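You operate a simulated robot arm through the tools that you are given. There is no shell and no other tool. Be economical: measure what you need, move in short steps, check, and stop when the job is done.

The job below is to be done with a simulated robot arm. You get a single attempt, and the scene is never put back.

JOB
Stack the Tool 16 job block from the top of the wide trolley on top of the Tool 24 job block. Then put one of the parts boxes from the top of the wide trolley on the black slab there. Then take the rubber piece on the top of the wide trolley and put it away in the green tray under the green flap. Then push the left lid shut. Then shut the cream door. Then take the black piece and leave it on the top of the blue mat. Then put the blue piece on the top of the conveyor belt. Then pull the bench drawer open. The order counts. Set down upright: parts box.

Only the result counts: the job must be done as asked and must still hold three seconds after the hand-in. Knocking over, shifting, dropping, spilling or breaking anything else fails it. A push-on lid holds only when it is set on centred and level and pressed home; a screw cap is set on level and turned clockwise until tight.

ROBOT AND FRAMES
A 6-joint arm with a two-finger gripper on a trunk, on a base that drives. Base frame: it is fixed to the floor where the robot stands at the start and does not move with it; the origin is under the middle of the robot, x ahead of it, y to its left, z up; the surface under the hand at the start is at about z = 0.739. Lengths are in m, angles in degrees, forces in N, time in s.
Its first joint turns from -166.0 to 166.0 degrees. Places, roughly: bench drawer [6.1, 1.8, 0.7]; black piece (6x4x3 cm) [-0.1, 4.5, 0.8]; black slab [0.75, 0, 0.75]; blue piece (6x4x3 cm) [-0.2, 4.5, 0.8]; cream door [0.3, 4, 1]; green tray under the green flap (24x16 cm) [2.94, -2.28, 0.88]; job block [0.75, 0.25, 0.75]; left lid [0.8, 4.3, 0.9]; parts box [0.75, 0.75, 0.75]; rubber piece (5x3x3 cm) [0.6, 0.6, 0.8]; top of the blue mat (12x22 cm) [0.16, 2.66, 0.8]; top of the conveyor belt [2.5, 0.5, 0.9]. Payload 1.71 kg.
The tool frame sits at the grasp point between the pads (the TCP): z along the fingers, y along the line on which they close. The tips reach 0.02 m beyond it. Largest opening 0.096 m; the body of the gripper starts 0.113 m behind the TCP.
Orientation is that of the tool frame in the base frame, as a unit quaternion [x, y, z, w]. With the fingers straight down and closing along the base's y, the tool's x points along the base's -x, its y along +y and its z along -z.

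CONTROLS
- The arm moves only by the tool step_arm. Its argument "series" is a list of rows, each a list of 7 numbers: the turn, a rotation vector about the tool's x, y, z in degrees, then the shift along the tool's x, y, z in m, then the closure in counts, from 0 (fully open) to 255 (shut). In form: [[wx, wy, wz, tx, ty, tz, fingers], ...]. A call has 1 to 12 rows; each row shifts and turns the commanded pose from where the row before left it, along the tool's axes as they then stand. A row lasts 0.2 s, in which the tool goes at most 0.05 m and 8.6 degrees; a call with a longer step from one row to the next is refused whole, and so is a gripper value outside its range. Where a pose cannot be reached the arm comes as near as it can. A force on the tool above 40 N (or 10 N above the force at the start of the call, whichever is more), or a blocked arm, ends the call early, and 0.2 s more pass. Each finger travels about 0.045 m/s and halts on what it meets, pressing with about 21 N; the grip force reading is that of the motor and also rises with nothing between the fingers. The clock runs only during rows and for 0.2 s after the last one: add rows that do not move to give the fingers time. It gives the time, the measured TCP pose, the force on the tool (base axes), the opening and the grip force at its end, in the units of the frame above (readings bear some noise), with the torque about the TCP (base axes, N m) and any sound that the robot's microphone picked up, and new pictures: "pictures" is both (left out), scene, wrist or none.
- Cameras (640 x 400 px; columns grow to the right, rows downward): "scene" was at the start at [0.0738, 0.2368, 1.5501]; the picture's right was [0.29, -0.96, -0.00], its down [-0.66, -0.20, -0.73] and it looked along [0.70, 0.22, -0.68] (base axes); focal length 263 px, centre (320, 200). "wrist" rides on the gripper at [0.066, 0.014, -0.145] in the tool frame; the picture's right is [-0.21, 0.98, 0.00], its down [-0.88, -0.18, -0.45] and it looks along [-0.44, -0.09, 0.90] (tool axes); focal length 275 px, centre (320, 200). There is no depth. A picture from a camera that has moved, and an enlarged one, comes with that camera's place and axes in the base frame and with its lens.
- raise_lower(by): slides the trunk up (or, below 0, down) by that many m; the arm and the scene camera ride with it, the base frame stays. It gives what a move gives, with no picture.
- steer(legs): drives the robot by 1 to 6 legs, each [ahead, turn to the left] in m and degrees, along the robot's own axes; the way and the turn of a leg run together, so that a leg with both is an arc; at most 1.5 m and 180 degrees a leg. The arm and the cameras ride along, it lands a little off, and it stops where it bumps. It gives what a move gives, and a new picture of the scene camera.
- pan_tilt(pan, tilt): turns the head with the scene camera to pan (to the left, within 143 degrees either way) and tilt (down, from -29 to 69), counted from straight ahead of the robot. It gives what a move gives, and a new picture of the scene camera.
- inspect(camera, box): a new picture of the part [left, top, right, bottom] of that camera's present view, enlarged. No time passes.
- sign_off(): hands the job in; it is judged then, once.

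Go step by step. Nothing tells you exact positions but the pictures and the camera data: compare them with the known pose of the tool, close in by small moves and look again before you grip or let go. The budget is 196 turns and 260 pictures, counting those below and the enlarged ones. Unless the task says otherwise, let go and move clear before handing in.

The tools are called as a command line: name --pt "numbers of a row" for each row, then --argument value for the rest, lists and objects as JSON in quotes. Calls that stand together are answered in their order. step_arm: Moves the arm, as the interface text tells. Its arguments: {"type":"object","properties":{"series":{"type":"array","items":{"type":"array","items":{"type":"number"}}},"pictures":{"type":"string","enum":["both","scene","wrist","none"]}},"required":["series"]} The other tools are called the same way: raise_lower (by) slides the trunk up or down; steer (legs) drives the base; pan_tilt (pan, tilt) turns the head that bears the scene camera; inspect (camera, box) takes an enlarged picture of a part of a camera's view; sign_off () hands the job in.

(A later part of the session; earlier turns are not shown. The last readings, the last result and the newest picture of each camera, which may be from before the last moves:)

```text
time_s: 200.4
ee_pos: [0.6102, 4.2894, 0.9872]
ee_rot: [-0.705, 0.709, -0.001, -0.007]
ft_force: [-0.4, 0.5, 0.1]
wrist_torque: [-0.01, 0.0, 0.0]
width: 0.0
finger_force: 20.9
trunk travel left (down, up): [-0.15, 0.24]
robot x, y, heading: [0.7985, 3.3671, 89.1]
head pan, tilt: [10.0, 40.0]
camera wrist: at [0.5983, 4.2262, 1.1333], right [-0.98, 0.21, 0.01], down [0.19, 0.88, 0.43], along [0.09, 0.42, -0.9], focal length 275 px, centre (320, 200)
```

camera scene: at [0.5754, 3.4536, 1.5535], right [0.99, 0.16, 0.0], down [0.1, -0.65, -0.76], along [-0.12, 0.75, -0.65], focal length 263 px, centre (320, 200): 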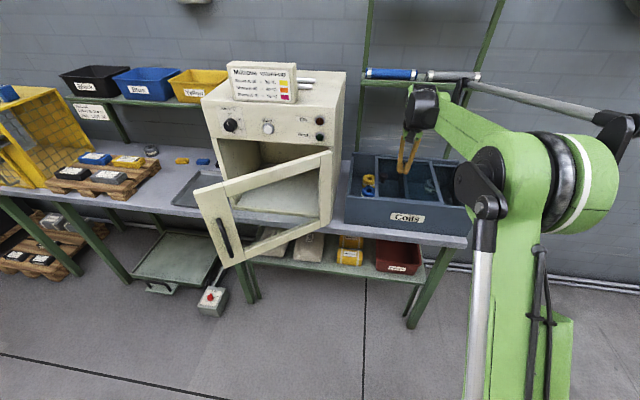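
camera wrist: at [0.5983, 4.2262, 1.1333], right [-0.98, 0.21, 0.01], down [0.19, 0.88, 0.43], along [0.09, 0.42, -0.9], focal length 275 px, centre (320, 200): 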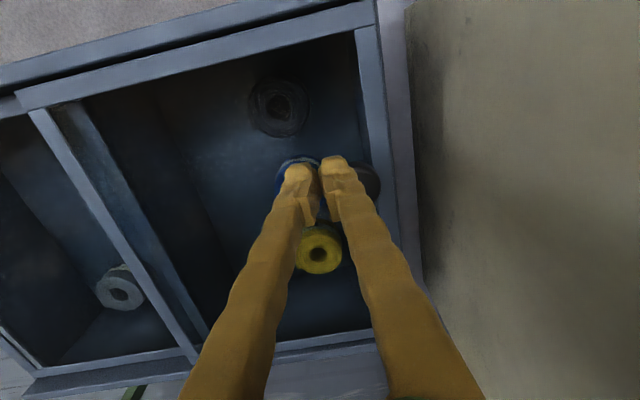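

step_arm --pt "0 0 0 0 0.004 0 255" --pt "0 0 0 0 0.004 0 255" --pt "0 0 0 0 0.004 0 255" --pt "0 0 0 0 0.004 0 255" --pt "0 0 0 0 0 0 255" --pictures "wrist"

inspect --camera "scene" --box '[330, 130, 500, 250]'

```text
time_s: 201.6
ee_pos: [0.5942, 4.2895, 0.9865]
ee_rot: [-0.705, 0.709, -0.001, -0.008]
ft_force: [1.4, 0.5, 6.7]
wrist_torque: [0.06, 0.05, 0.0]
width: 0.0001
finger_force: 20.5
trunk travel left (down, up): [-0.15, 0.24]
robot x, y, heading: [0.7986, 3.3686, 89.1]
head pan, tilt: [10.0, 40.0]
camera wrist: at [0.5828, 4.2258, 1.134], right [-0.98, 0.21, 0.01], down [0.19, 0.88, 0.43], along [0.09, 0.42, -0.9], focal length 275 px, centre (320, 200)
```

wrist: 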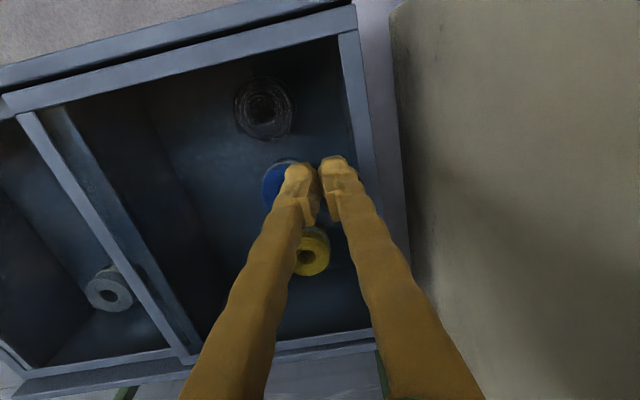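

```text
3.33 times, centred on (415, 190) of scene
camera zoom: at [0.5756, 3.453, 1.5536], right [0.99, 0.16, 0.0], down [0.1, -0.65, -0.76], along [-0.12, 0.75, -0.65], focal length 878 px, centre (3, 233)
```

zoom: 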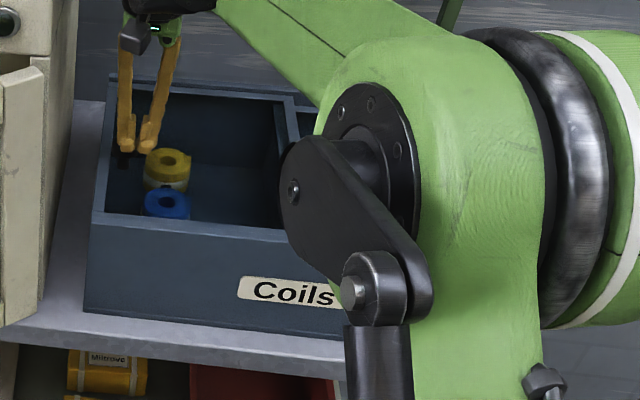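

The lid seems to have hit its stop, and the fingertip started riding onto the knob. I lift off and look.

step_arm --pt "0 0 0 0 0 -0.02 255" --pt "0 0 0 0 0 -0.04 255" --pt "0 0 0 0.0 0 -0.04 255" --pt "0 0 0 0.04 -0.02 0 255" --pt "0 0 0 0.04 -0.02 0 255" --pt "0 0 0 0 0 0 255" --pictures "wrist"

inspect --camera "scene" --box '[330, 130, 500, 250]'

```text
time_s: 203.0
ee_pos: [0.6344, 4.2102, 1.087]
ee_rot: [-0.705, 0.709, -0.001, -0.007]
ft_force: [0.1, -0.3, 0.1]
wrist_torque: [0.07, 0.04, 0.03]
width: 0.0002
finger_force: 21.1
trunk travel left (down, up): [-0.15, 0.24]
robot x, y, heading: [0.7996, 3.3688, 88.9]
head pan, tilt: [10.0, 40.0]
camera wrist: at [0.6236, 4.1464, 1.2338], right [-0.98, 0.21, 0.01], down [0.19, 0.88, 0.43], along [0.09, 0.42, -0.9], focal length 275 px, centre (320, 200)
```

wrist: 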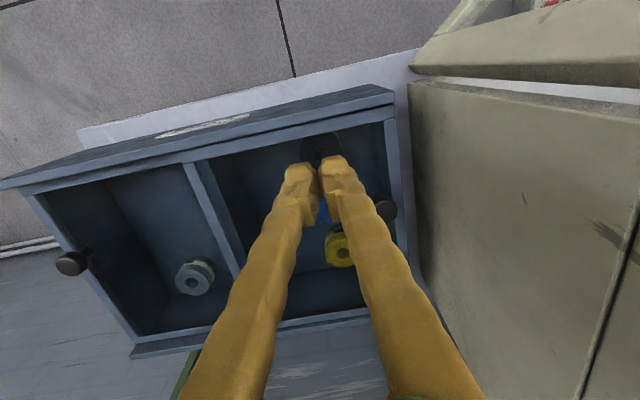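

```text
3.33 times, centred on (415, 190) of scene
camera zoom: at [0.5757, 3.4524, 1.5536], right [0.99, 0.16, 0.0], down [0.1, -0.65, -0.76], along [-0.12, 0.75, -0.65], focal length 878 px, centre (3, 233)
```

zoom: 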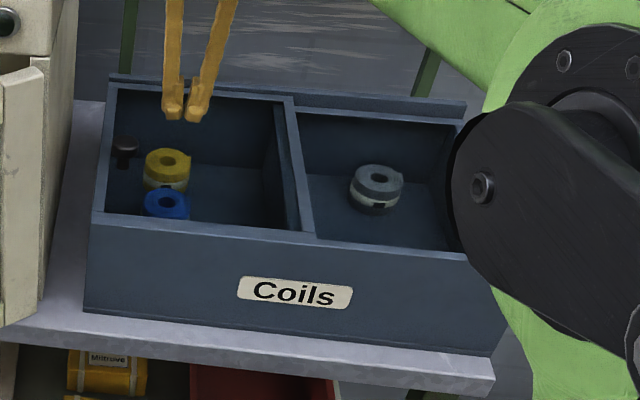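

inspect --camera "wrist" --box '[360, 80, 440, 280]'

inspect --camera "scene" --box '[180, 130, 370, 280]'

```text
2.00 times, centred on (400, 180) of wrist
camera zoom: at [0.6236, 4.1464, 1.2338], right [-0.98, 0.21, 0.01], down [0.19, 0.88, 0.43], along [0.09, 0.42, -0.9], focal length 551 px, centre (160, 240)
```

zoom: 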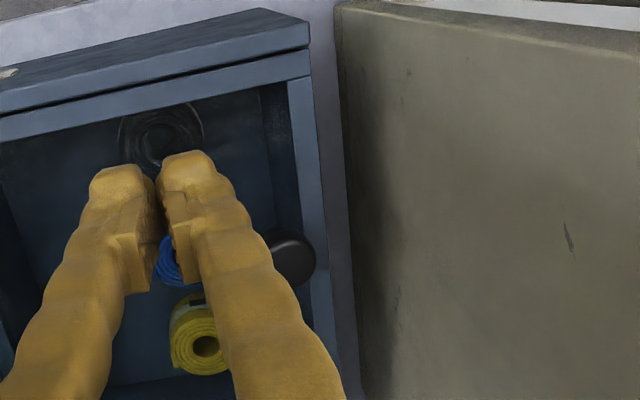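

```text
2.67 times, centred on (275, 205) of scene
camera zoom: at [0.5757, 3.4524, 1.5536], right [0.99, 0.16, 0.0], down [0.1, -0.65, -0.76], along [-0.12, 0.75, -0.65], focal length 702 px, centre (440, 187)
```

zoom: 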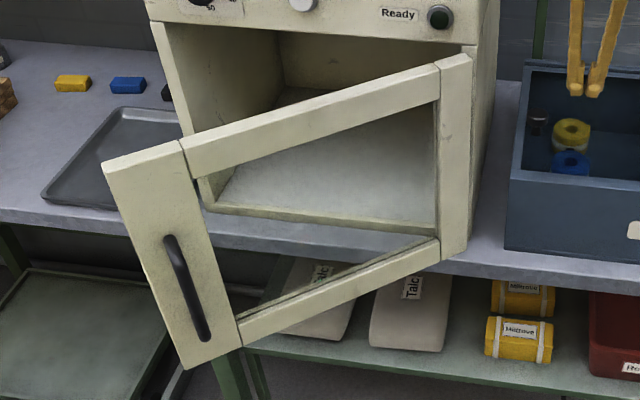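

The left lid is flush shut. The cream door stands about 40° open, with its hinge at about (0.49, 4.2) and free edge at about (0.16, 3.93). I retract the arm and shift the base left to x≈0.3.

step_arm --pt "0 0 0 0.045 -0.008 -0.01 255" --pt "0 0 0 0.045 -0.008 -0.01 255" --pt "0 0 0 0.045 -0.008 -0.01 255" --pt "0 0 0 0.045 -0.008 -0.01 255" --pt "0 0 0 0.045 -0.008 -0.01 255" --pt "0 0 0 0.045 -0.008 -0.01 255" --pt "0 0 0 0.045 -0.008 -0.01 255" --pt "0 0 0 0.045 -0.008 -0.01 255" --pt "0 0 0 0.045 -0.008 -0.01 255" --pt "0 0 0 0.045 -0.008 -0.01 255" --pictures "none"

steer --legs '[[0, 90], [0.5, 0], [0, -89]]'

pan_tilt --pan 12 --tilt 45

```text
time_s: 205.2
ee_pos: [0.7124, 3.757, 1.1935]
ee_rot: [-0.705, 0.709, 0.0, -0.006]
ft_force: [0.3, 0.1, 0.0]
wrist_torque: [0.05, -0.01, -0.03]
width: 0.0
finger_force: 21.1
trunk travel left (down, up): [-0.15, 0.24]
robot x, y, heading: [0.7956, 3.3675, 89.4]
head pan, tilt: [10.0, 40.0]
```

```text
time_s: 220.8
ee_pos: [0.1919, 3.7635, 1.1929]
ee_rot: [0.714, -0.7, 0.001, 0.008]
ft_force: [-0.5, 0.7, -0.1]
wrist_torque: [-0.03, -0.02, -0.03]
width: 0.0
finger_force: 21.4
trunk travel left (down, up): [-0.15, 0.24]
robot x, y, heading: [0.2821, 3.3723, 90.7]
head pan, tilt: [10.0, 40.0]
camera scene: at [0.0587, 3.4521, 1.5535], right [0.98, 0.18, 0.0], down [0.12, -0.64, -0.76], along [-0.14, 0.74, -0.65], focal length 263 px, centre (320, 200)
```

scene: 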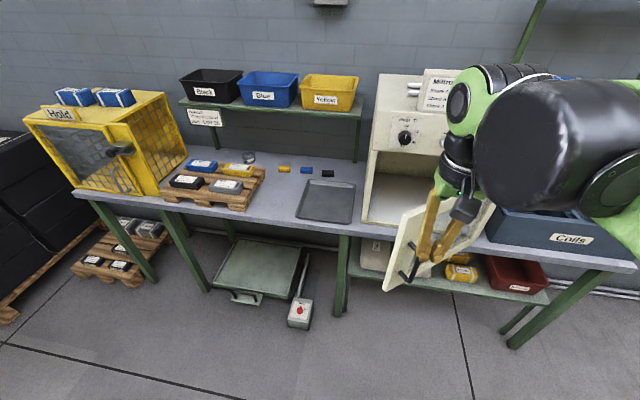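

```text
time_s: 221.5
ee_pos: [0.1922, 3.7442, 1.1979]
ee_rot: [0.714, -0.7, -0.005, 0.002]
ft_force: [0.2, -0.3, -0.1]
wrist_torque: [-0.04, 0.03, -0.02]
width: 0.0
finger_force: 20.6
trunk travel left (down, up): [-0.15, 0.24]
robot x, y, heading: [0.2828, 3.3726, 90.7]
head pan, tilt: [12.0, 45.0]
camera scene: at [0.0571, 3.4057, 1.5478], right [0.98, 0.22, 0.0], down [0.15, -0.68, -0.72], along [-0.15, 0.7, -0.7], focal length 263 px, centre (320, 200)
```

scene: 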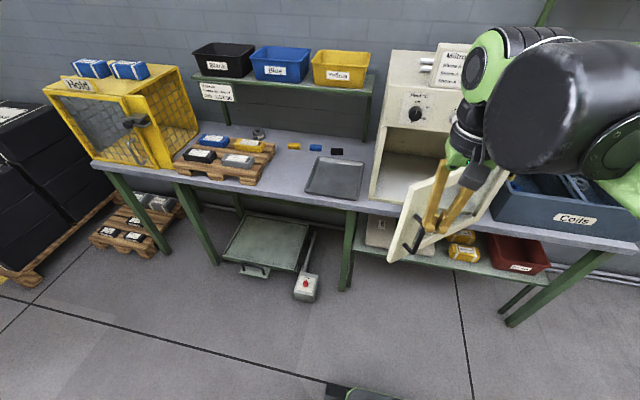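

step_arm --pt "0 0 0 0.0 0.03 0 255" --pt "0 0 0 0 0.03 0 255" --pt "0 0 0 0 0 0 255" --pictures "both"

```text
time_s: 222.3
ee_pos: [0.1314, 3.738, 1.2023]
ee_rot: [0.714, -0.7, -0.006, 0.001]
ft_force: [-0.4, -0.3, 0.7]
wrist_torque: [-0.08, 0.01, 0.04]
width: 0.0
finger_force: 21.1
trunk travel left (down, up): [-0.15, 0.24]
robot x, y, heading: [0.2851, 3.3744, 90.5]
head pan, tilt: [12.0, 45.0]
camera scene: at [0.0567, 3.4199, 1.5473], right [0.98, 0.22, 0.0], down [0.15, -0.69, -0.71], along [-0.15, 0.69, -0.71], focal length 263 px, centre (320, 200)
camera wrist: at [0.1219, 3.6711, 1.3464], right [-0.98, 0.19, 0.01], down [0.17, 0.88, 0.45], along [0.08, 0.44, -0.89], focal length 275 px, centre (320, 200)
```

scene: 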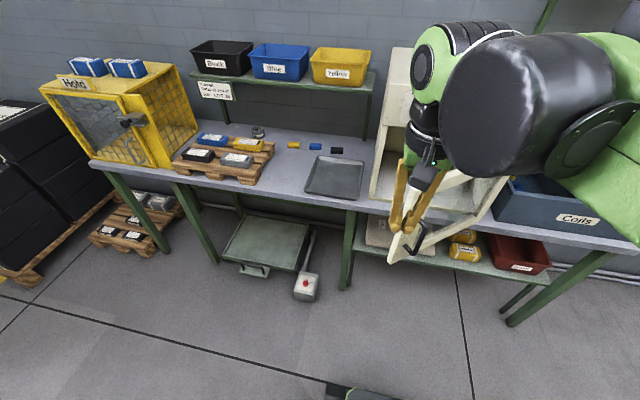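
wrist: 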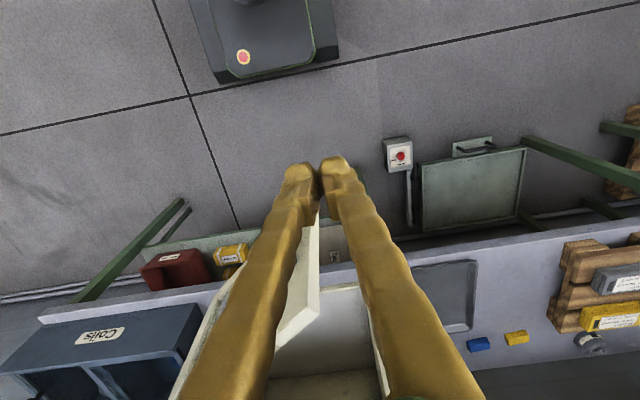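

The door's free top corner is at about (0.17, 3.92). I pitch the fingers 45° forward so the gripper body stays clear of the oven panel, and come up in front of the door near its free edge.

step_arm --pt "0 -7.5 0 0 0 0 255" --pt "0 -7.5 0 0 0 0 255" --pt "0 -7.5 0 0 0 0 255" --pt "0 -7.5 0 0 0 0 255" --pt "0 -7.5 0 0 0 0 255" --pt "0 -7.5 0 0 0 0 255" --pt "0 0 0 0 -0.02 0.035 255" --pt "0 0 0 0 -0.02 0.035 255" --pt "0 0 0 0 -0.02 0.035 255" --pt "0 0 0 0 -0.02 0.035 255" --pt "0 0 0 0 0 0 255" --pictures "both"

```text
time_s: 224.7
ee_pos: [0.2087, 3.8629, 1.0923]
ee_rot: [0.66, -0.65, -0.271, -0.262]
ft_force: [0.5, 1.2, 0.1]
wrist_torque: [-0.1, 0.02, 0.01]
width: 0.0001
finger_force: 20.8
trunk travel left (down, up): [-0.15, 0.24]
robot x, y, heading: [0.2859, 3.3763, 90.7]
head pan, tilt: [12.0, 45.0]
camera scene: at [0.0565, 3.4519, 1.5461], right [0.98, 0.22, 0.0], down [0.15, -0.7, -0.69], along [-0.15, 0.68, -0.72], focal length 263 px, centre (320, 200)
camera wrist: at [0.2004, 3.7144, 1.15], right [-0.98, 0.13, 0.15], down [0.19, 0.32, 0.93], along [0.07, 0.94, -0.34], focal length 275 px, centre (320, 200)
```

scene: 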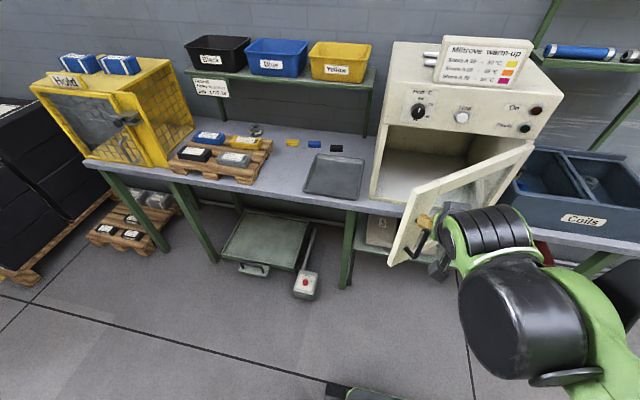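
wrist: 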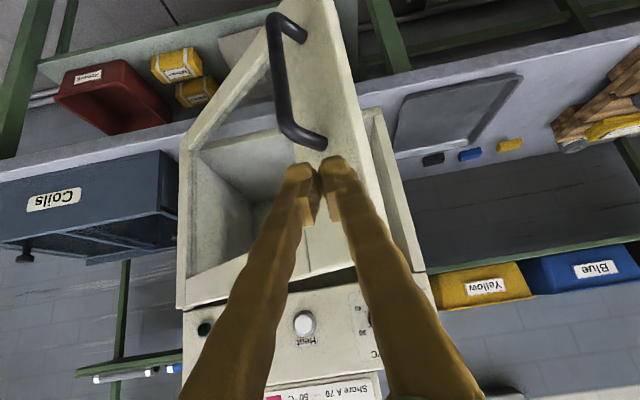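

The tips sit right above the door handle on the solid border. I push along the closing arc.

step_arm --pt "0 0 0 -0.017 0 0.017 255" --pt "0 0 0 -0.017 0 0.017 255" --pt "0 0 0 -0.017 0 0.017 255" --pt "0 0 0 -0.016 0.01 0.016 255" --pt "0 0 0 -0.016 0.01 0.016 255" --pt "0 0 0 -0.016 0.01 0.016 255" --pt "0 0 0 0 0 0 255" --pictures "both"

```text
time_s: 226.3
ee_pos: [0.1746, 3.9945, 1.0931]
ee_rot: [0.659, -0.649, -0.273, -0.264]
ft_force: [-0.7, -0.1, 0.5]
wrist_torque: [-0.01, -0.02, -0.03]
width: 0.0
finger_force: 21.3
trunk travel left (down, up): [-0.15, 0.24]
robot x, y, heading: [0.2811, 3.3735, 90.8]
head pan, tilt: [12.0, 45.0]
camera scene: at [0.0562, 3.4478, 1.5463], right [0.98, 0.22, 0.0], down [0.15, -0.7, -0.7], along [-0.15, 0.68, -0.72], focal length 263 px, centre (320, 200)
camera wrist: at [0.1665, 3.846, 1.1518], right [-0.98, 0.13, 0.15], down [0.19, 0.31, 0.93], along [0.07, 0.94, -0.33], focal length 275 px, centre (320, 200)
```

scene: 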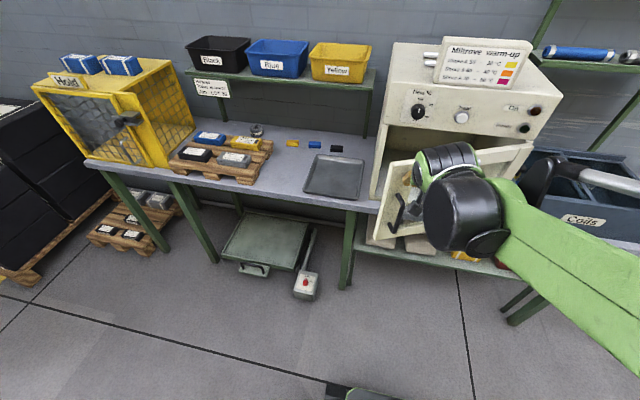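
wrist: 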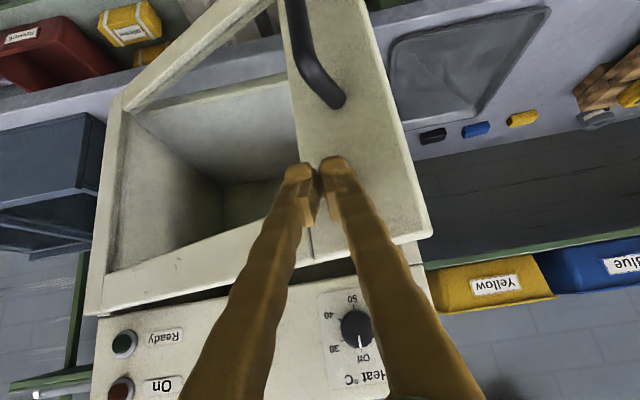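

The door is swinging shut with the push. I continue along the arc.

step_arm --pt "0 0 0 -0.016 0.006 0.016 255" --pt "0 0 0 -0.016 0.006 0.016 255" --pt "0 0 0 -0.016 0.004 0.016 255" --pt "0 0 0 -0.014 0.002 0.014 255" --pt "0 0 0 0 0 0 255" --pictures "both"

```text
time_s: 227.5
ee_pos: [0.157, 4.0727, 1.0995]
ee_rot: [0.658, -0.648, -0.277, -0.265]
ft_force: [-0.4, -0.9, 0.8]
wrist_torque: [0.01, 0.02, -0.02]
width: 0.0
finger_force: 20.3
trunk travel left (down, up): [-0.15, 0.24]
robot x, y, heading: [0.2868, 3.3756, 90.5]
head pan, tilt: [12.0, 45.0]
camera scene: at [0.0565, 3.4481, 1.5463], right [0.98, 0.22, 0.0], down [0.15, -0.7, -0.7], along [-0.15, 0.68, -0.72], focal length 263 px, centre (320, 200)
camera wrist: at [0.148, 3.9241, 1.1561], right [-0.98, 0.13, 0.15], down [0.19, 0.31, 0.93], along [0.07, 0.94, -0.32], focal length 275 px, centre (320, 200)
```

scene: 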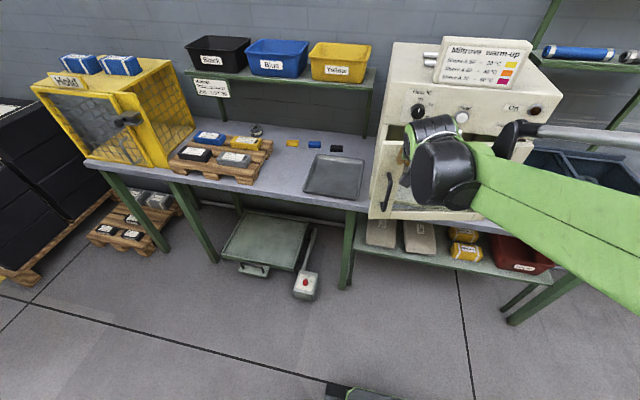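
wrist: 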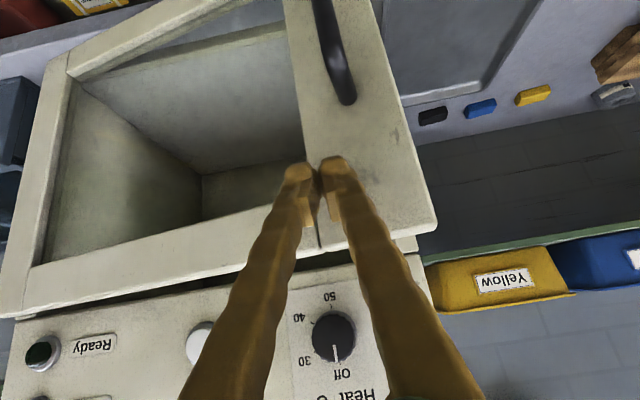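

step_arm --pt "0 0 0 -0.016 0.003 0.016 255" --pt "0 0 0 -0.016 0.002 0.016 255" --pt "0 0 0 -0.012 0 0.012 255" --pt "0 0 0 0 0 0 255" --pictures "both"

```text
time_s: 228.5
ee_pos: [0.1506, 4.135, 1.0974]
ee_rot: [0.659, -0.647, -0.277, -0.266]
ft_force: [0.2, -0.2, -0.2]
wrist_torque: [0.05, -0.03, -0.02]
width: 0.0
finger_force: 21.3
trunk travel left (down, up): [-0.15, 0.24]
robot x, y, heading: [0.2815, 3.3726, 90.7]
head pan, tilt: [12.0, 45.0]
camera scene: at [0.0565, 3.4483, 1.5463], right [0.98, 0.22, 0.0], down [0.15, -0.7, -0.7], along [-0.15, 0.68, -0.72], focal length 263 px, centre (320, 200)
camera wrist: at [0.1417, 3.9865, 1.1558], right [-0.98, 0.13, 0.15], down [0.19, 0.31, 0.93], along [0.07, 0.94, -0.33], focal length 275 px, centre (320, 200)
```

scene: 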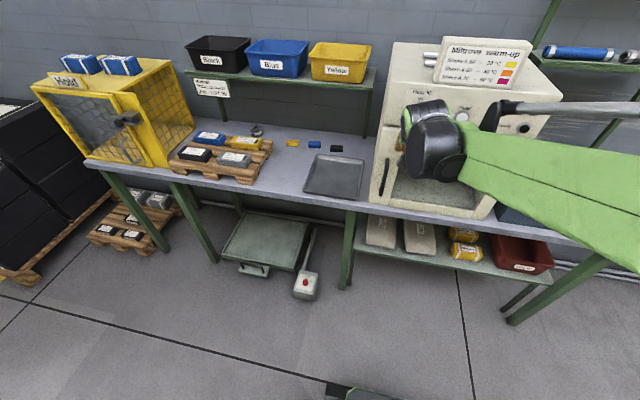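
wrist: 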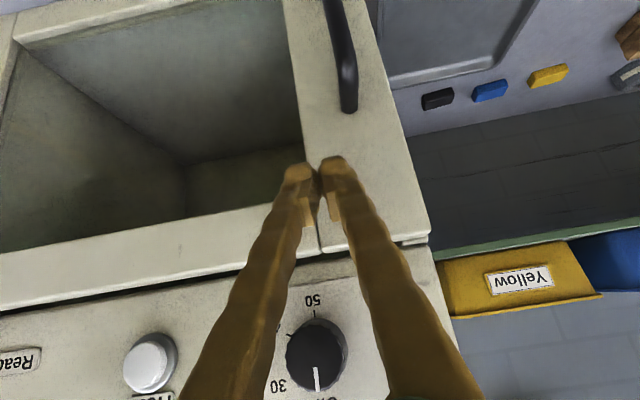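

Nearly shut. I push gently until it seats.

step_arm --pt "0 0 0 -0.006 0 0.006 255" --pt "0 0 0 -0.006 0 0.006 255" --pt "0 0 0 -0.006 0 0.006 255" --pt "0 0 0 -0.006 0 0.006 255" --pt "0 0 0 -0.006 0 0.006 255" --pt "0 0 0 0 0 0 255" --pictures "both"

```text
time_s: 229.2
ee_pos: [0.1506, 4.1334, 1.1102]
ee_rot: [0.657, -0.647, -0.279, -0.269]
ft_force: [0.3, -0.9, 2.3]
wrist_torque: [-0.03, 0.04, 0.04]
width: 0.0
finger_force: 29.2
trunk travel left (down, up): [-0.15, 0.24]
robot x, y, heading: [0.2847, 3.3786, 90.7]
head pan, tilt: [12.0, 45.0]
stopped in row 3: the force on the tool passed its limit at 48 N (the readings are from after the stop); the commanded pose is now the measured one
camera scene: at [0.0569, 3.4446, 1.5466], right [0.98, 0.22, 0.0], down [0.15, -0.7, -0.7], along [-0.15, 0.68, -0.72], focal length 263 px, centre (320, 200)
camera wrist: at [0.142, 3.9844, 1.1658], right [-0.98, 0.12, 0.16], down [0.19, 0.3, 0.94], along [0.07, 0.95, -0.31], focal length 275 px, centre (320, 200)
```

scene: 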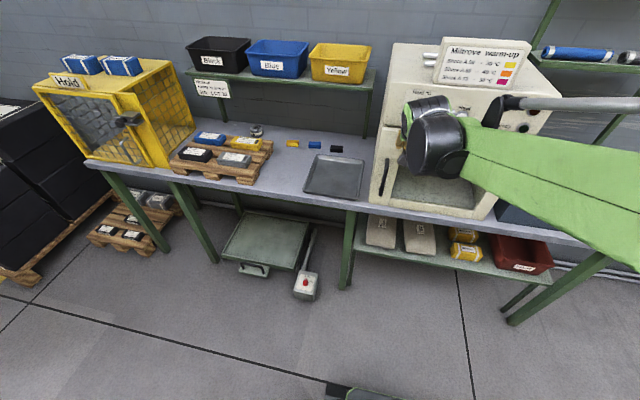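
wrist: 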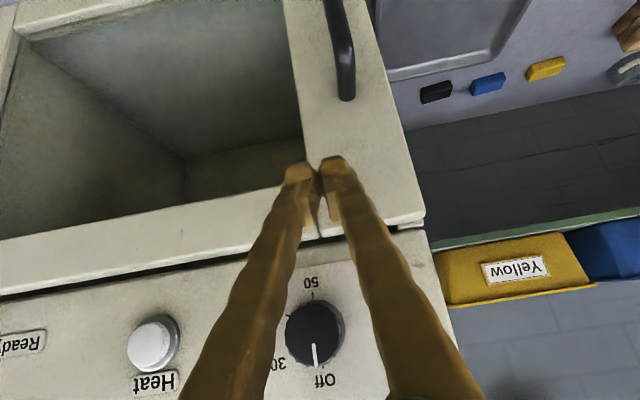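

The force stop suggests the door seated. I back off and look.

step_arm --pt "0 0 0 0.014 0 -0.014 255" --pt "0 0 0 0.03 0 -0.03 255" --pt "0 0 0 0.03 0 -0.03 255" --pt "0 0 0 0.03 0 -0.03 255" --pt "0 0 0 0.03 0 -0.03 255" --pt "0 0 0 0 0.0 -0.04 255" --pt "0 0 0 0 0 0 255" --pictures "both"

inspect --camera "scene" --box '[360, 60, 560, 230]'

```text
time_s: 230.8
ee_pos: [0.1555, 3.9199, 1.1329]
ee_rot: [0.657, -0.647, -0.278, -0.269]
ft_force: [0.4, 0.5, 0.1]
wrist_torque: [-0.04, 0.03, 0.01]
width: 0.0
finger_force: 30.0
trunk travel left (down, up): [-0.15, 0.24]
robot x, y, heading: [0.2826, 3.3748, 90.5]
head pan, tilt: [12.0, 45.0]
camera scene: at [0.0567, 3.4486, 1.5463], right [0.98, 0.22, 0.0], down [0.15, -0.7, -0.7], along [-0.15, 0.68, -0.72], focal length 263 px, centre (320, 200)
camera wrist: at [0.1468, 3.7712, 1.1896], right [-0.98, 0.13, 0.16], down [0.19, 0.3, 0.94], along [0.07, 0.95, -0.32], focal length 275 px, centre (320, 200)
```

scene: 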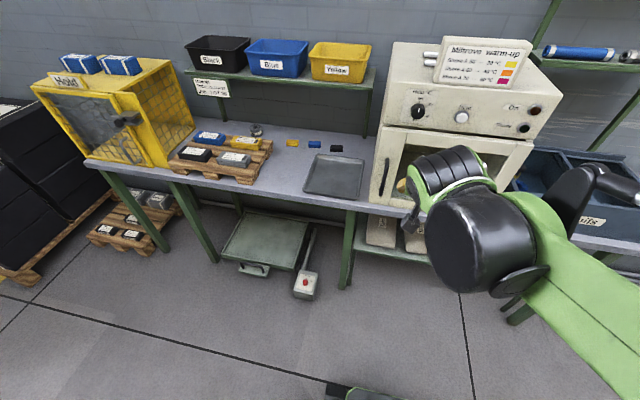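
wrist: 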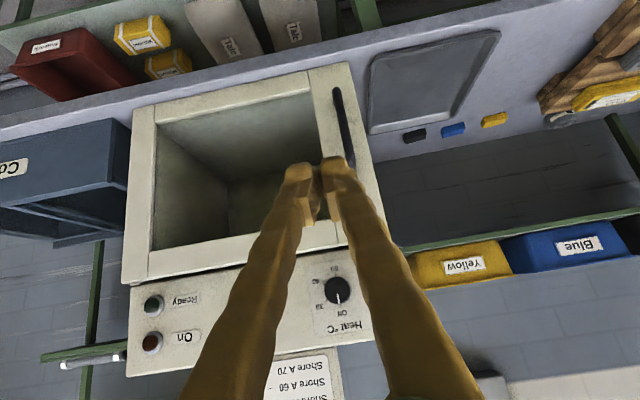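

```text
2.35 times, centred on (460, 145) of scene
camera zoom: at [0.0567, 3.4486, 1.5463], right [0.98, 0.22, 0.0], down [0.15, -0.7, -0.7], along [-0.15, 0.68, -0.72], focal length 619 px, centre (-9, 329)
```

zoom: 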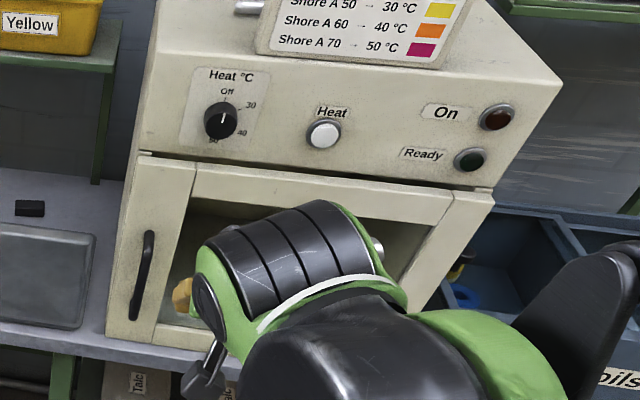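

The oven door is flush shut. Next is the black piece on the bench at about (−0.09, 4.49). I set the tool vertical again, tuck it, and reposition the base in front of it.

step_arm --pt "0 0 0 0.035 0 -0.035 0" --pt "0 0 0 0.035 0 -0.035 0" --pt "0 7.7 0 0 0 0 0" --pt "0 7.7 0 0 0 0 0" --pt "0 7.7 0 0 0 0 0" --pt "0 7.7 0 0 0 0 0" --pt "0 7.7 0 0 0 0 0" --pt "0 7.7 0 0 0 0 0" --pt "0 0 0 0.02 0 -0.03 0" --pt "0 0 0 0.02 0 -0.03 0" --pictures "none"

steer --legs '[[0, 89.5], [0.38, 0], [0, -90], [0.28, 0]]'

pan_tilt --pan 0 --tilt 42

```text
time_s: 233.0
ee_pos: [0.1578, 3.7786, 1.1928]
ee_rot: [0.714, -0.7, 0.0, 0.007]
ft_force: [-0.5, -0.6, 0.1]
wrist_torque: [0.05, -0.06, 0.01]
width: 0.0958
finger_force: 0.0
trunk travel left (down, up): [-0.15, 0.24]
robot x, y, heading: [0.2852, 3.3737, 90.7]
head pan, tilt: [12.0, 45.0]
```

```text
time_s: 250.0
ee_pos: [-0.2235, 4.067, 1.192]
ee_rot: [0.712, -0.702, 0.002, 0.009]
ft_force: [-1.4, -0.2, 0.5]
wrist_torque: [0.06, -0.04, -0.01]
width: 0.0963
finger_force: 0.1
trunk travel left (down, up): [-0.15, 0.24]
robot x, y, heading: [-0.097, 3.6526, 90.7]
head pan, tilt: [12.0, 45.0]
camera scene: at [-0.3276, 3.7275, 1.5463], right [0.98, 0.22, 0.0], down [0.15, -0.7, -0.7], along [-0.15, 0.68, -0.72], focal length 263 px, centre (320, 200)
```

scene: 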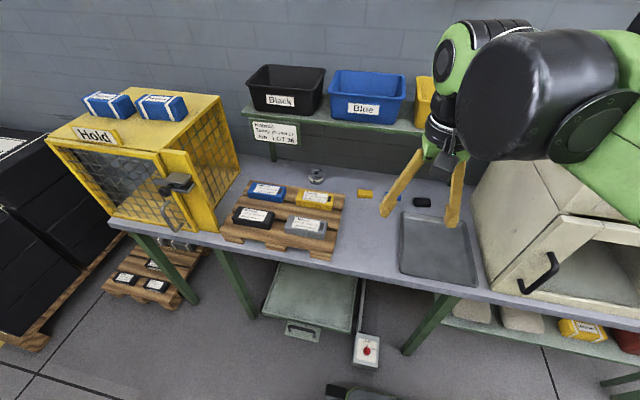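

```text
time_s: 250.7
ee_pos: [-0.225, 4.0487, 1.1964]
ee_rot: [0.712, -0.702, -0.002, 0.003]
ft_force: [0.2, -0.3, 0.7]
wrist_torque: [-0.03, 0.02, 0.01]
width: 0.0959
finger_force: 0.1
trunk travel left (down, up): [-0.15, 0.24]
robot x, y, heading: [-0.0982, 3.6503, 90.1]
head pan, tilt: [0.0, 42.0]
camera scene: at [-0.3103, 3.7004, 1.5518], right [1.0, 0.01, 0.0], down [0.01, -0.67, -0.75], along [-0.01, 0.75, -0.67], focal length 263 px, centre (320, 200)
```

scene: 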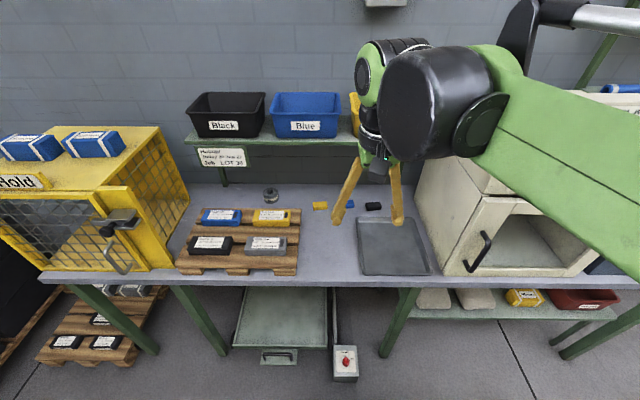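

The black piece is at about (−0.108, 4.485). I move the gripper toward it.

step_arm --pt "0 0 0 -0.04 -0.013 0.02 0" --pt "0 0 0 -0.04 -0.013 0.02 0" --pt "0 0 0 -0.04 -0.013 0.02 0" --pt "0 0 0 -0.04 -0.013 0.02 0" --pt "0 0 0 -0.04 -0.013 0.02 0" --pt "0 0 0 -0.04 -0.013 0.02 0" --pt "0 0 0 -0.04 -0.013 0.02 0" --pt "0 0 0 -0.04 -0.013 0.02 0" --pt "0 0 0 -0.04 -0.013 0.02 0" --pt "0 0 0 0 0 0 0" --pt "0 0 0 0 0 0 0" --pictures "wrist"

```text
time_s: 253.1
ee_pos: [-0.1149, 4.4126, 1.0157]
ee_rot: [0.712, -0.702, -0.002, 0.003]
ft_force: [-0.6, -1.0, -0.4]
wrist_torque: [0.01, 0.03, -0.02]
width: 0.096
finger_force: 0.1
trunk travel left (down, up): [-0.15, 0.24]
robot x, y, heading: [-0.0998, 3.6542, 90.7]
head pan, tilt: [0.0, 42.0]
camera wrist: at [-0.1247, 4.3465, 1.1622], right [-0.98, 0.19, 0.01], down [0.18, 0.88, 0.44], along [0.08, 0.43, -0.9], focal length 275 px, centre (320, 200)
```

wrist: 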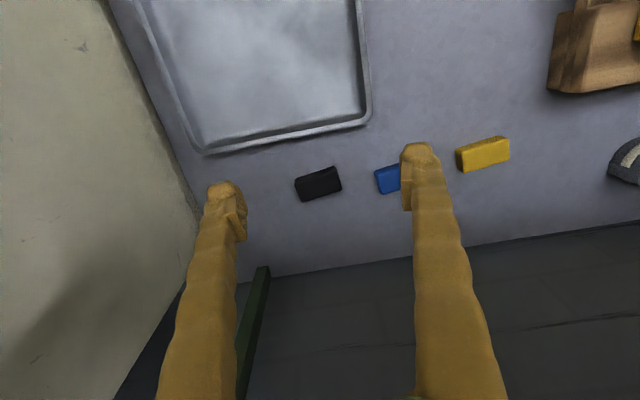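

Black piece at about (−0.098, 4.485), yaw about 10°, its top at about 0.825. I align and come down partway.

step_arm --pt "0 0 0 -0.037 -0.0085 0.02 40" --pt "0 0 0 -0.036 -0.0085 0.02 40" --pt "0 0 -8.5 0 0 0 40" --pt "0 0 0 0 0 0.04 40" --pt "0 0 0 0 0 0.04 40" --pt "0 0 0 0 0 0.03 40" --pt "0 0 0 0 0 0 40" --pt "0 0 0 0 0 0 40" --pictures "wrist"

```text
time_s: 253.5
ee_pos: [-0.113, 4.4077, 1.0202]
ee_rot: [0.711, -0.703, -0.006, 0.0]
ft_force: [-1.5, -0.2, -0.8]
wrist_torque: [-0.03, 0.01, 0.01]
width: 0.0808
finger_force: 0.1
trunk travel left (down, up): [-0.15, 0.24]
robot x, y, heading: [-0.0976, 3.6563, 90.3]
head pan, tilt: [0.0, 42.0]
stopped in row 1: the force on the tool passed its limit at 174 N (the readings are from after the stop); the commanded pose is now the measured one
camera wrist: at [-0.1225, 4.3411, 1.165], right [-0.98, 0.19, 0.01], down [0.18, 0.88, 0.45], along [0.08, 0.44, -0.89], focal length 275 px, centre (320, 200)
```

wrist: 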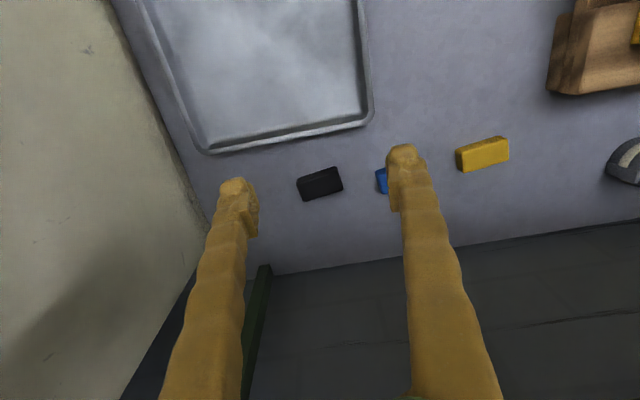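

The arm hit something hard, 174 N at the first row. I check the scene before moving.

pan_tilt --pan -10 --tilt 25

```text
time_s: 254.3
ee_pos: [-0.1116, 4.4083, 1.0196]
ee_rot: [0.712, -0.702, -0.007, -0.001]
ft_force: [-0.4, -0.2, -0.7]
wrist_torque: [0.0, -0.01, 0.0]
width: 0.0811
finger_force: 0.1
trunk travel left (down, up): [-0.15, 0.24]
robot x, y, heading: [-0.098, 3.6542, 90.6]
head pan, tilt: [-10.0, 25.0]
camera scene: at [-0.2946, 3.7403, 1.5766], right [0.99, -0.16, 0.0], down [-0.07, -0.43, -0.9], along [0.15, 0.89, -0.44], focal length 263 px, centre (320, 200)
```

scene: 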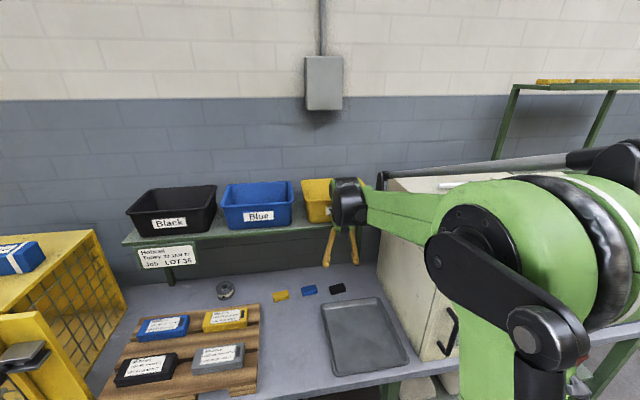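

inspect --camera "scene" --box '[200, 150, 420, 310]'

```text
2.50 times, centred on (310, 230) of scene
camera zoom: at [-0.2946, 3.7403, 1.5766], right [0.99, -0.16, 0.0], down [-0.07, -0.43, -0.9], along [0.15, 0.89, -0.44], focal length 658 px, centre (345, 125)
```

zoom: 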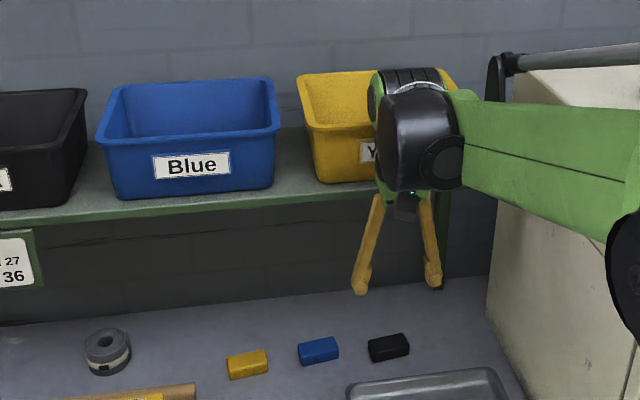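

The wrist ran into the shelf/bin front; the bin looks undisturbed. I back off, add the yaw, and pitch the tool 45° so the hand reaches under the shelf from the front.

step_arm --pt "0 0 0 0.04 0 0 40" --pt "0 0 0 0.045 0 0 40" --pt "0 0 0 0.045 0 0 40" --pt "0 0 0 0.02 0 0 40" --pt "0 0 -8.5 0 0 0 40" --pt "0 -7.5 0 0 0 0 40" --pt "0 -7.5 0 0 0 0 40" --pt "0 -7.5 0 0 0 0 40" --pt "0 -7.5 0 0 0 0 40" --pt "0 -7.5 0 0 0 0 40" --pt "0 -7.5 0 0 0 0 40" --pt "0 0 0 0 0 0 40" --pictures "both"

```text
time_s: 256.9
ee_pos: [-0.1098, 4.2586, 1.0165]
ee_rot: [0.701, -0.598, -0.298, -0.249]
ft_force: [-0.1, 0.4, -0.1]
wrist_torque: [0.0, -0.01, 0.03]
width: 0.0808
finger_force: 0.1
trunk travel left (down, up): [-0.15, 0.24]
robot x, y, heading: [-0.0984, 3.6535, 90.6]
head pan, tilt: [-10.0, 25.0]
camera scene: at [-0.2946, 3.7399, 1.5767], right [0.99, -0.16, 0.0], down [-0.07, -0.43, -0.9], along [0.15, 0.89, -0.44], focal length 263 px, centre (320, 200)
camera wrist: at [-0.0981, 4.1093, 1.0732], right [-0.99, -0.02, 0.15], down [0.14, 0.32, 0.94], along [-0.06, 0.95, -0.32], focal length 275 px, centre (320, 200)
```

scene: 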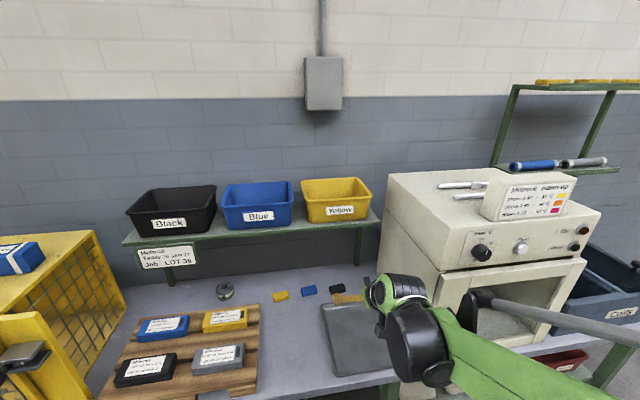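
wrist: 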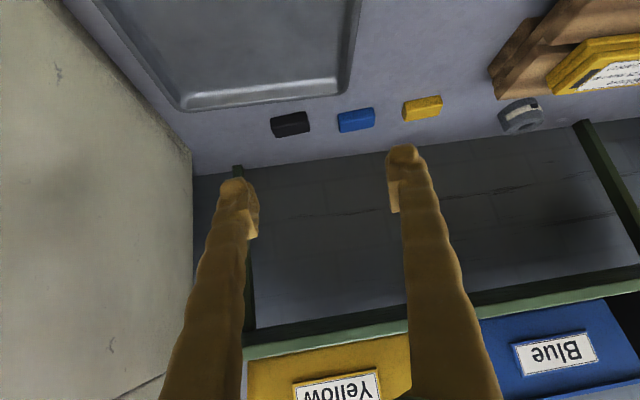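

Bins are all in place. From two views the black piece's top is at about (−0.095, 4.49, 0.81). I approach along the tool axis.

step_arm --pt "0 0 0 0 -0.0105 0.041 40" --pt "0 0 0 0 -0.0105 0.041 40" --pt "0 0 0 0 -0.0105 0.041 40" --pt "0 0 0 0 -0.0105 0.041 40" --pt "0 0 0 0 -0.0105 0.041 40" --pt "0 0 0 0 0 0 40" --pt "0 0 0 0 0 0 40" --pictures "both"

```text
time_s: 258.5
ee_pos: [-0.0822, 4.4092, 0.8735]
ee_rot: [0.702, -0.598, -0.298, -0.248]
ft_force: [0.8, 0.3, -0.6]
wrist_torque: [-0.05, 0.02, 0.01]
width: 0.0809
finger_force: 0.1
trunk travel left (down, up): [-0.15, 0.24]
robot x, y, heading: [-0.099, 3.6547, 90.4]
head pan, tilt: [-10.0, 25.0]
camera scene: at [-0.2945, 3.7404, 1.5767], right [0.99, -0.16, 0.0], down [-0.07, -0.43, -0.9], along [0.15, 0.89, -0.44], focal length 263 px, centre (320, 200)
camera wrist: at [-0.07, 4.2609, 0.9295], right [-0.99, -0.02, 0.15], down [0.14, 0.32, 0.94], along [-0.06, 0.95, -0.32], focal length 275 px, centre (320, 200)
```

scene: 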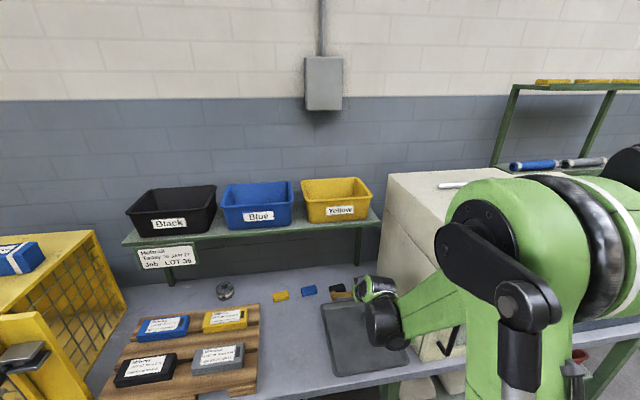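
wrist: 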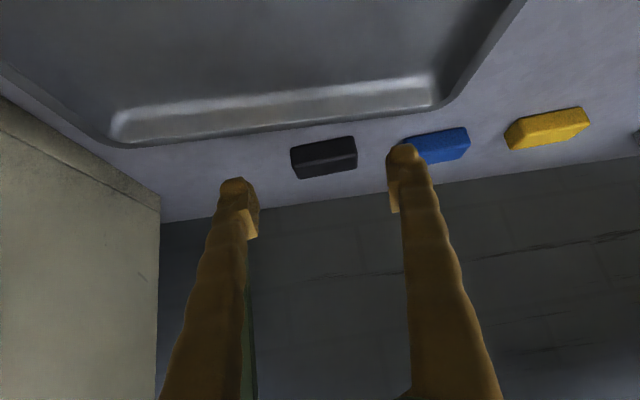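

step_arm --pt "0 0 0 -0.0063 0 0.025 40" --pt "0 0 0 -0.0063 0 0.025 40" --pt "0 0 0 -0.0063 0 0.025 40" --pt "0 0 0 -0.003 0 0.015 40" --pt "0 0 0 0 0 0 40" --pt "0 0 0 0 0 0 40" --pictures "wrist"

```text
time_s: 259.9
ee_pos: [-0.0952, 4.4902, 0.8255]
ee_rot: [0.702, -0.598, -0.298, -0.248]
ft_force: [-0.2, 0.1, 0.2]
wrist_torque: [0.04, 0.0, 0.01]
width: 0.0809
finger_force: 0.1
trunk travel left (down, up): [-0.15, 0.24]
robot x, y, heading: [-0.0977, 3.6559, 90.5]
head pan, tilt: [-10.0, 25.0]
camera wrist: at [-0.0838, 4.3404, 0.8822], right [-0.99, -0.02, 0.15], down [0.14, 0.32, 0.94], along [-0.06, 0.95, -0.32], focal length 275 px, centre (320, 200)
```

wrist: 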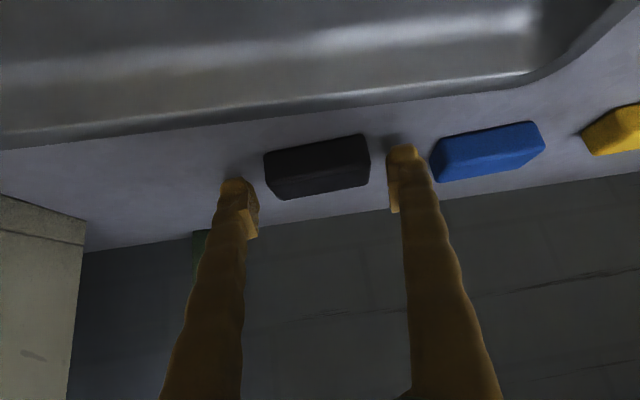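

The fingers straddle the black piece. I move 1 cm further forward and close.

step_arm --pt "0 0 0 -0.0065 0 0.0075 40" --pt "0 0 0 0 0 0 40" --pt "0 0 0 0 0 0 255" --pt "0 0 0 0 0 0 255" --pt "0 0 0 0 0 0 255" --pt "0 0 0 0 0 0 255" --pictures "wrist"

```text
time_s: 261.3
ee_pos: [-0.0986, 4.4993, 0.8255]
ee_rot: [0.702, -0.597, -0.298, -0.249]
ft_force: [0.0, -0.9, -0.2]
wrist_torque: [-0.02, -0.02, 0.01]
width: 0.0595
finger_force: 21.2
trunk travel left (down, up): [-0.15, 0.24]
robot x, y, heading: [-0.0991, 3.6532, 90.5]
head pan, tilt: [-10.0, 25.0]
camera wrist: at [-0.0857, 4.3502, 0.8817], right [-0.99, -0.02, 0.15], down [0.14, 0.32, 0.94], along [-0.06, 0.95, -0.32], focal length 275 px, centre (320, 200)
```

wrist: 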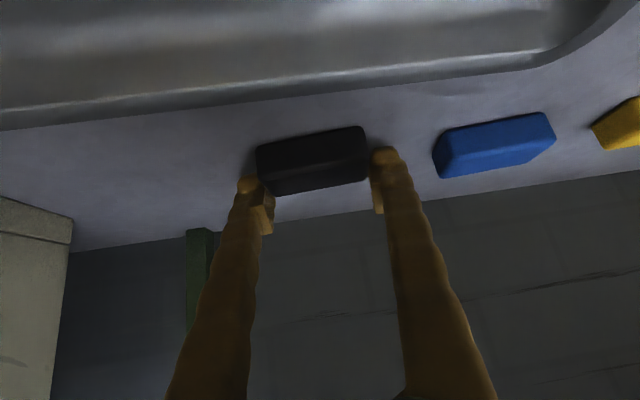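

Gripped at 59.5 mm. I lift and draw back.

step_arm --pt "0 0 0 -0.0215 0 -0.021 255" --pt "0 0 0 0.009 0 -0.044 255" --pt "0 0 0 0.009 0 -0.044 255" --pt "0 0 0 0.009 0 -0.044 255" --pt "0 0 0 0.009 0 -0.044 255" --pt "0 0 0 0.009 0 -0.044 255" --pt "0 0 0 0.009 0 -0.044 255" --pt "0 0 0 0.009 0 -0.044 255" --pt "0 0 0 0.009 0 -0.044 255" --pt "0 0 0 0.009 0 -0.044 255" --pt "0 0 0 0 0 0 255" --pictures "wrist"

pan_tilt --pan 140 --tilt 40

```text
time_s: 263.7
ee_pos: [-0.0425, 4.1668, 1.0748]
ee_rot: [0.702, -0.598, -0.297, -0.247]
ft_force: [0.4, -0.2, -0.5]
wrist_torque: [-0.02, 0.02, 0.02]
width: 0.0599
finger_force: 21.0
trunk travel left (down, up): [-0.15, 0.24]
robot x, y, heading: [-0.0975, 3.6528, 90.6]
head pan, tilt: [-10.0, 25.0]
camera wrist: at [-0.0304, 4.0172, 1.1317], right [-0.99, -0.02, 0.15], down [0.14, 0.32, 0.94], along [-0.06, 0.95, -0.32], focal length 275 px, centre (320, 200)
```

wrist: 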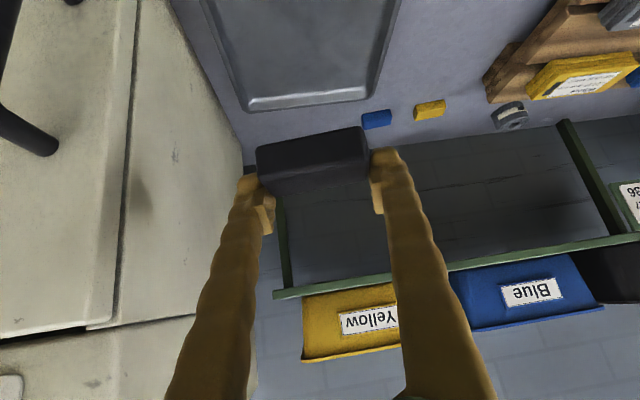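

```text
time_s: 266.0
ee_pos: [-0.0422, 4.1663, 1.075]
ee_rot: [0.703, -0.597, -0.298, -0.247]
ft_force: [-0.4, 0.1, -1.1]
wrist_torque: [0.0, -0.01, 0.02]
width: 0.0598
finger_force: 21.0
trunk travel left (down, up): [-0.15, 0.24]
robot x, y, heading: [-0.0985, 3.6593, 90.5]
head pan, tilt: [140.0, 40.0]
camera scene: at [-0.3638, 3.5831, 1.5558], right [-0.77, 0.64, -0.01], down [0.41, 0.48, -0.77], along [-0.49, -0.6, -0.63], focal length 263 px, centre (320, 200)
```

scene: 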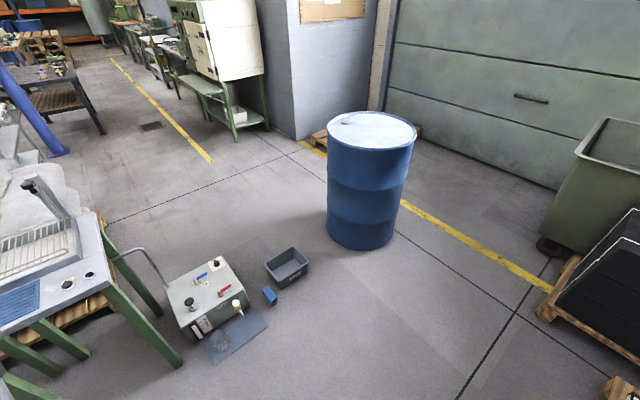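

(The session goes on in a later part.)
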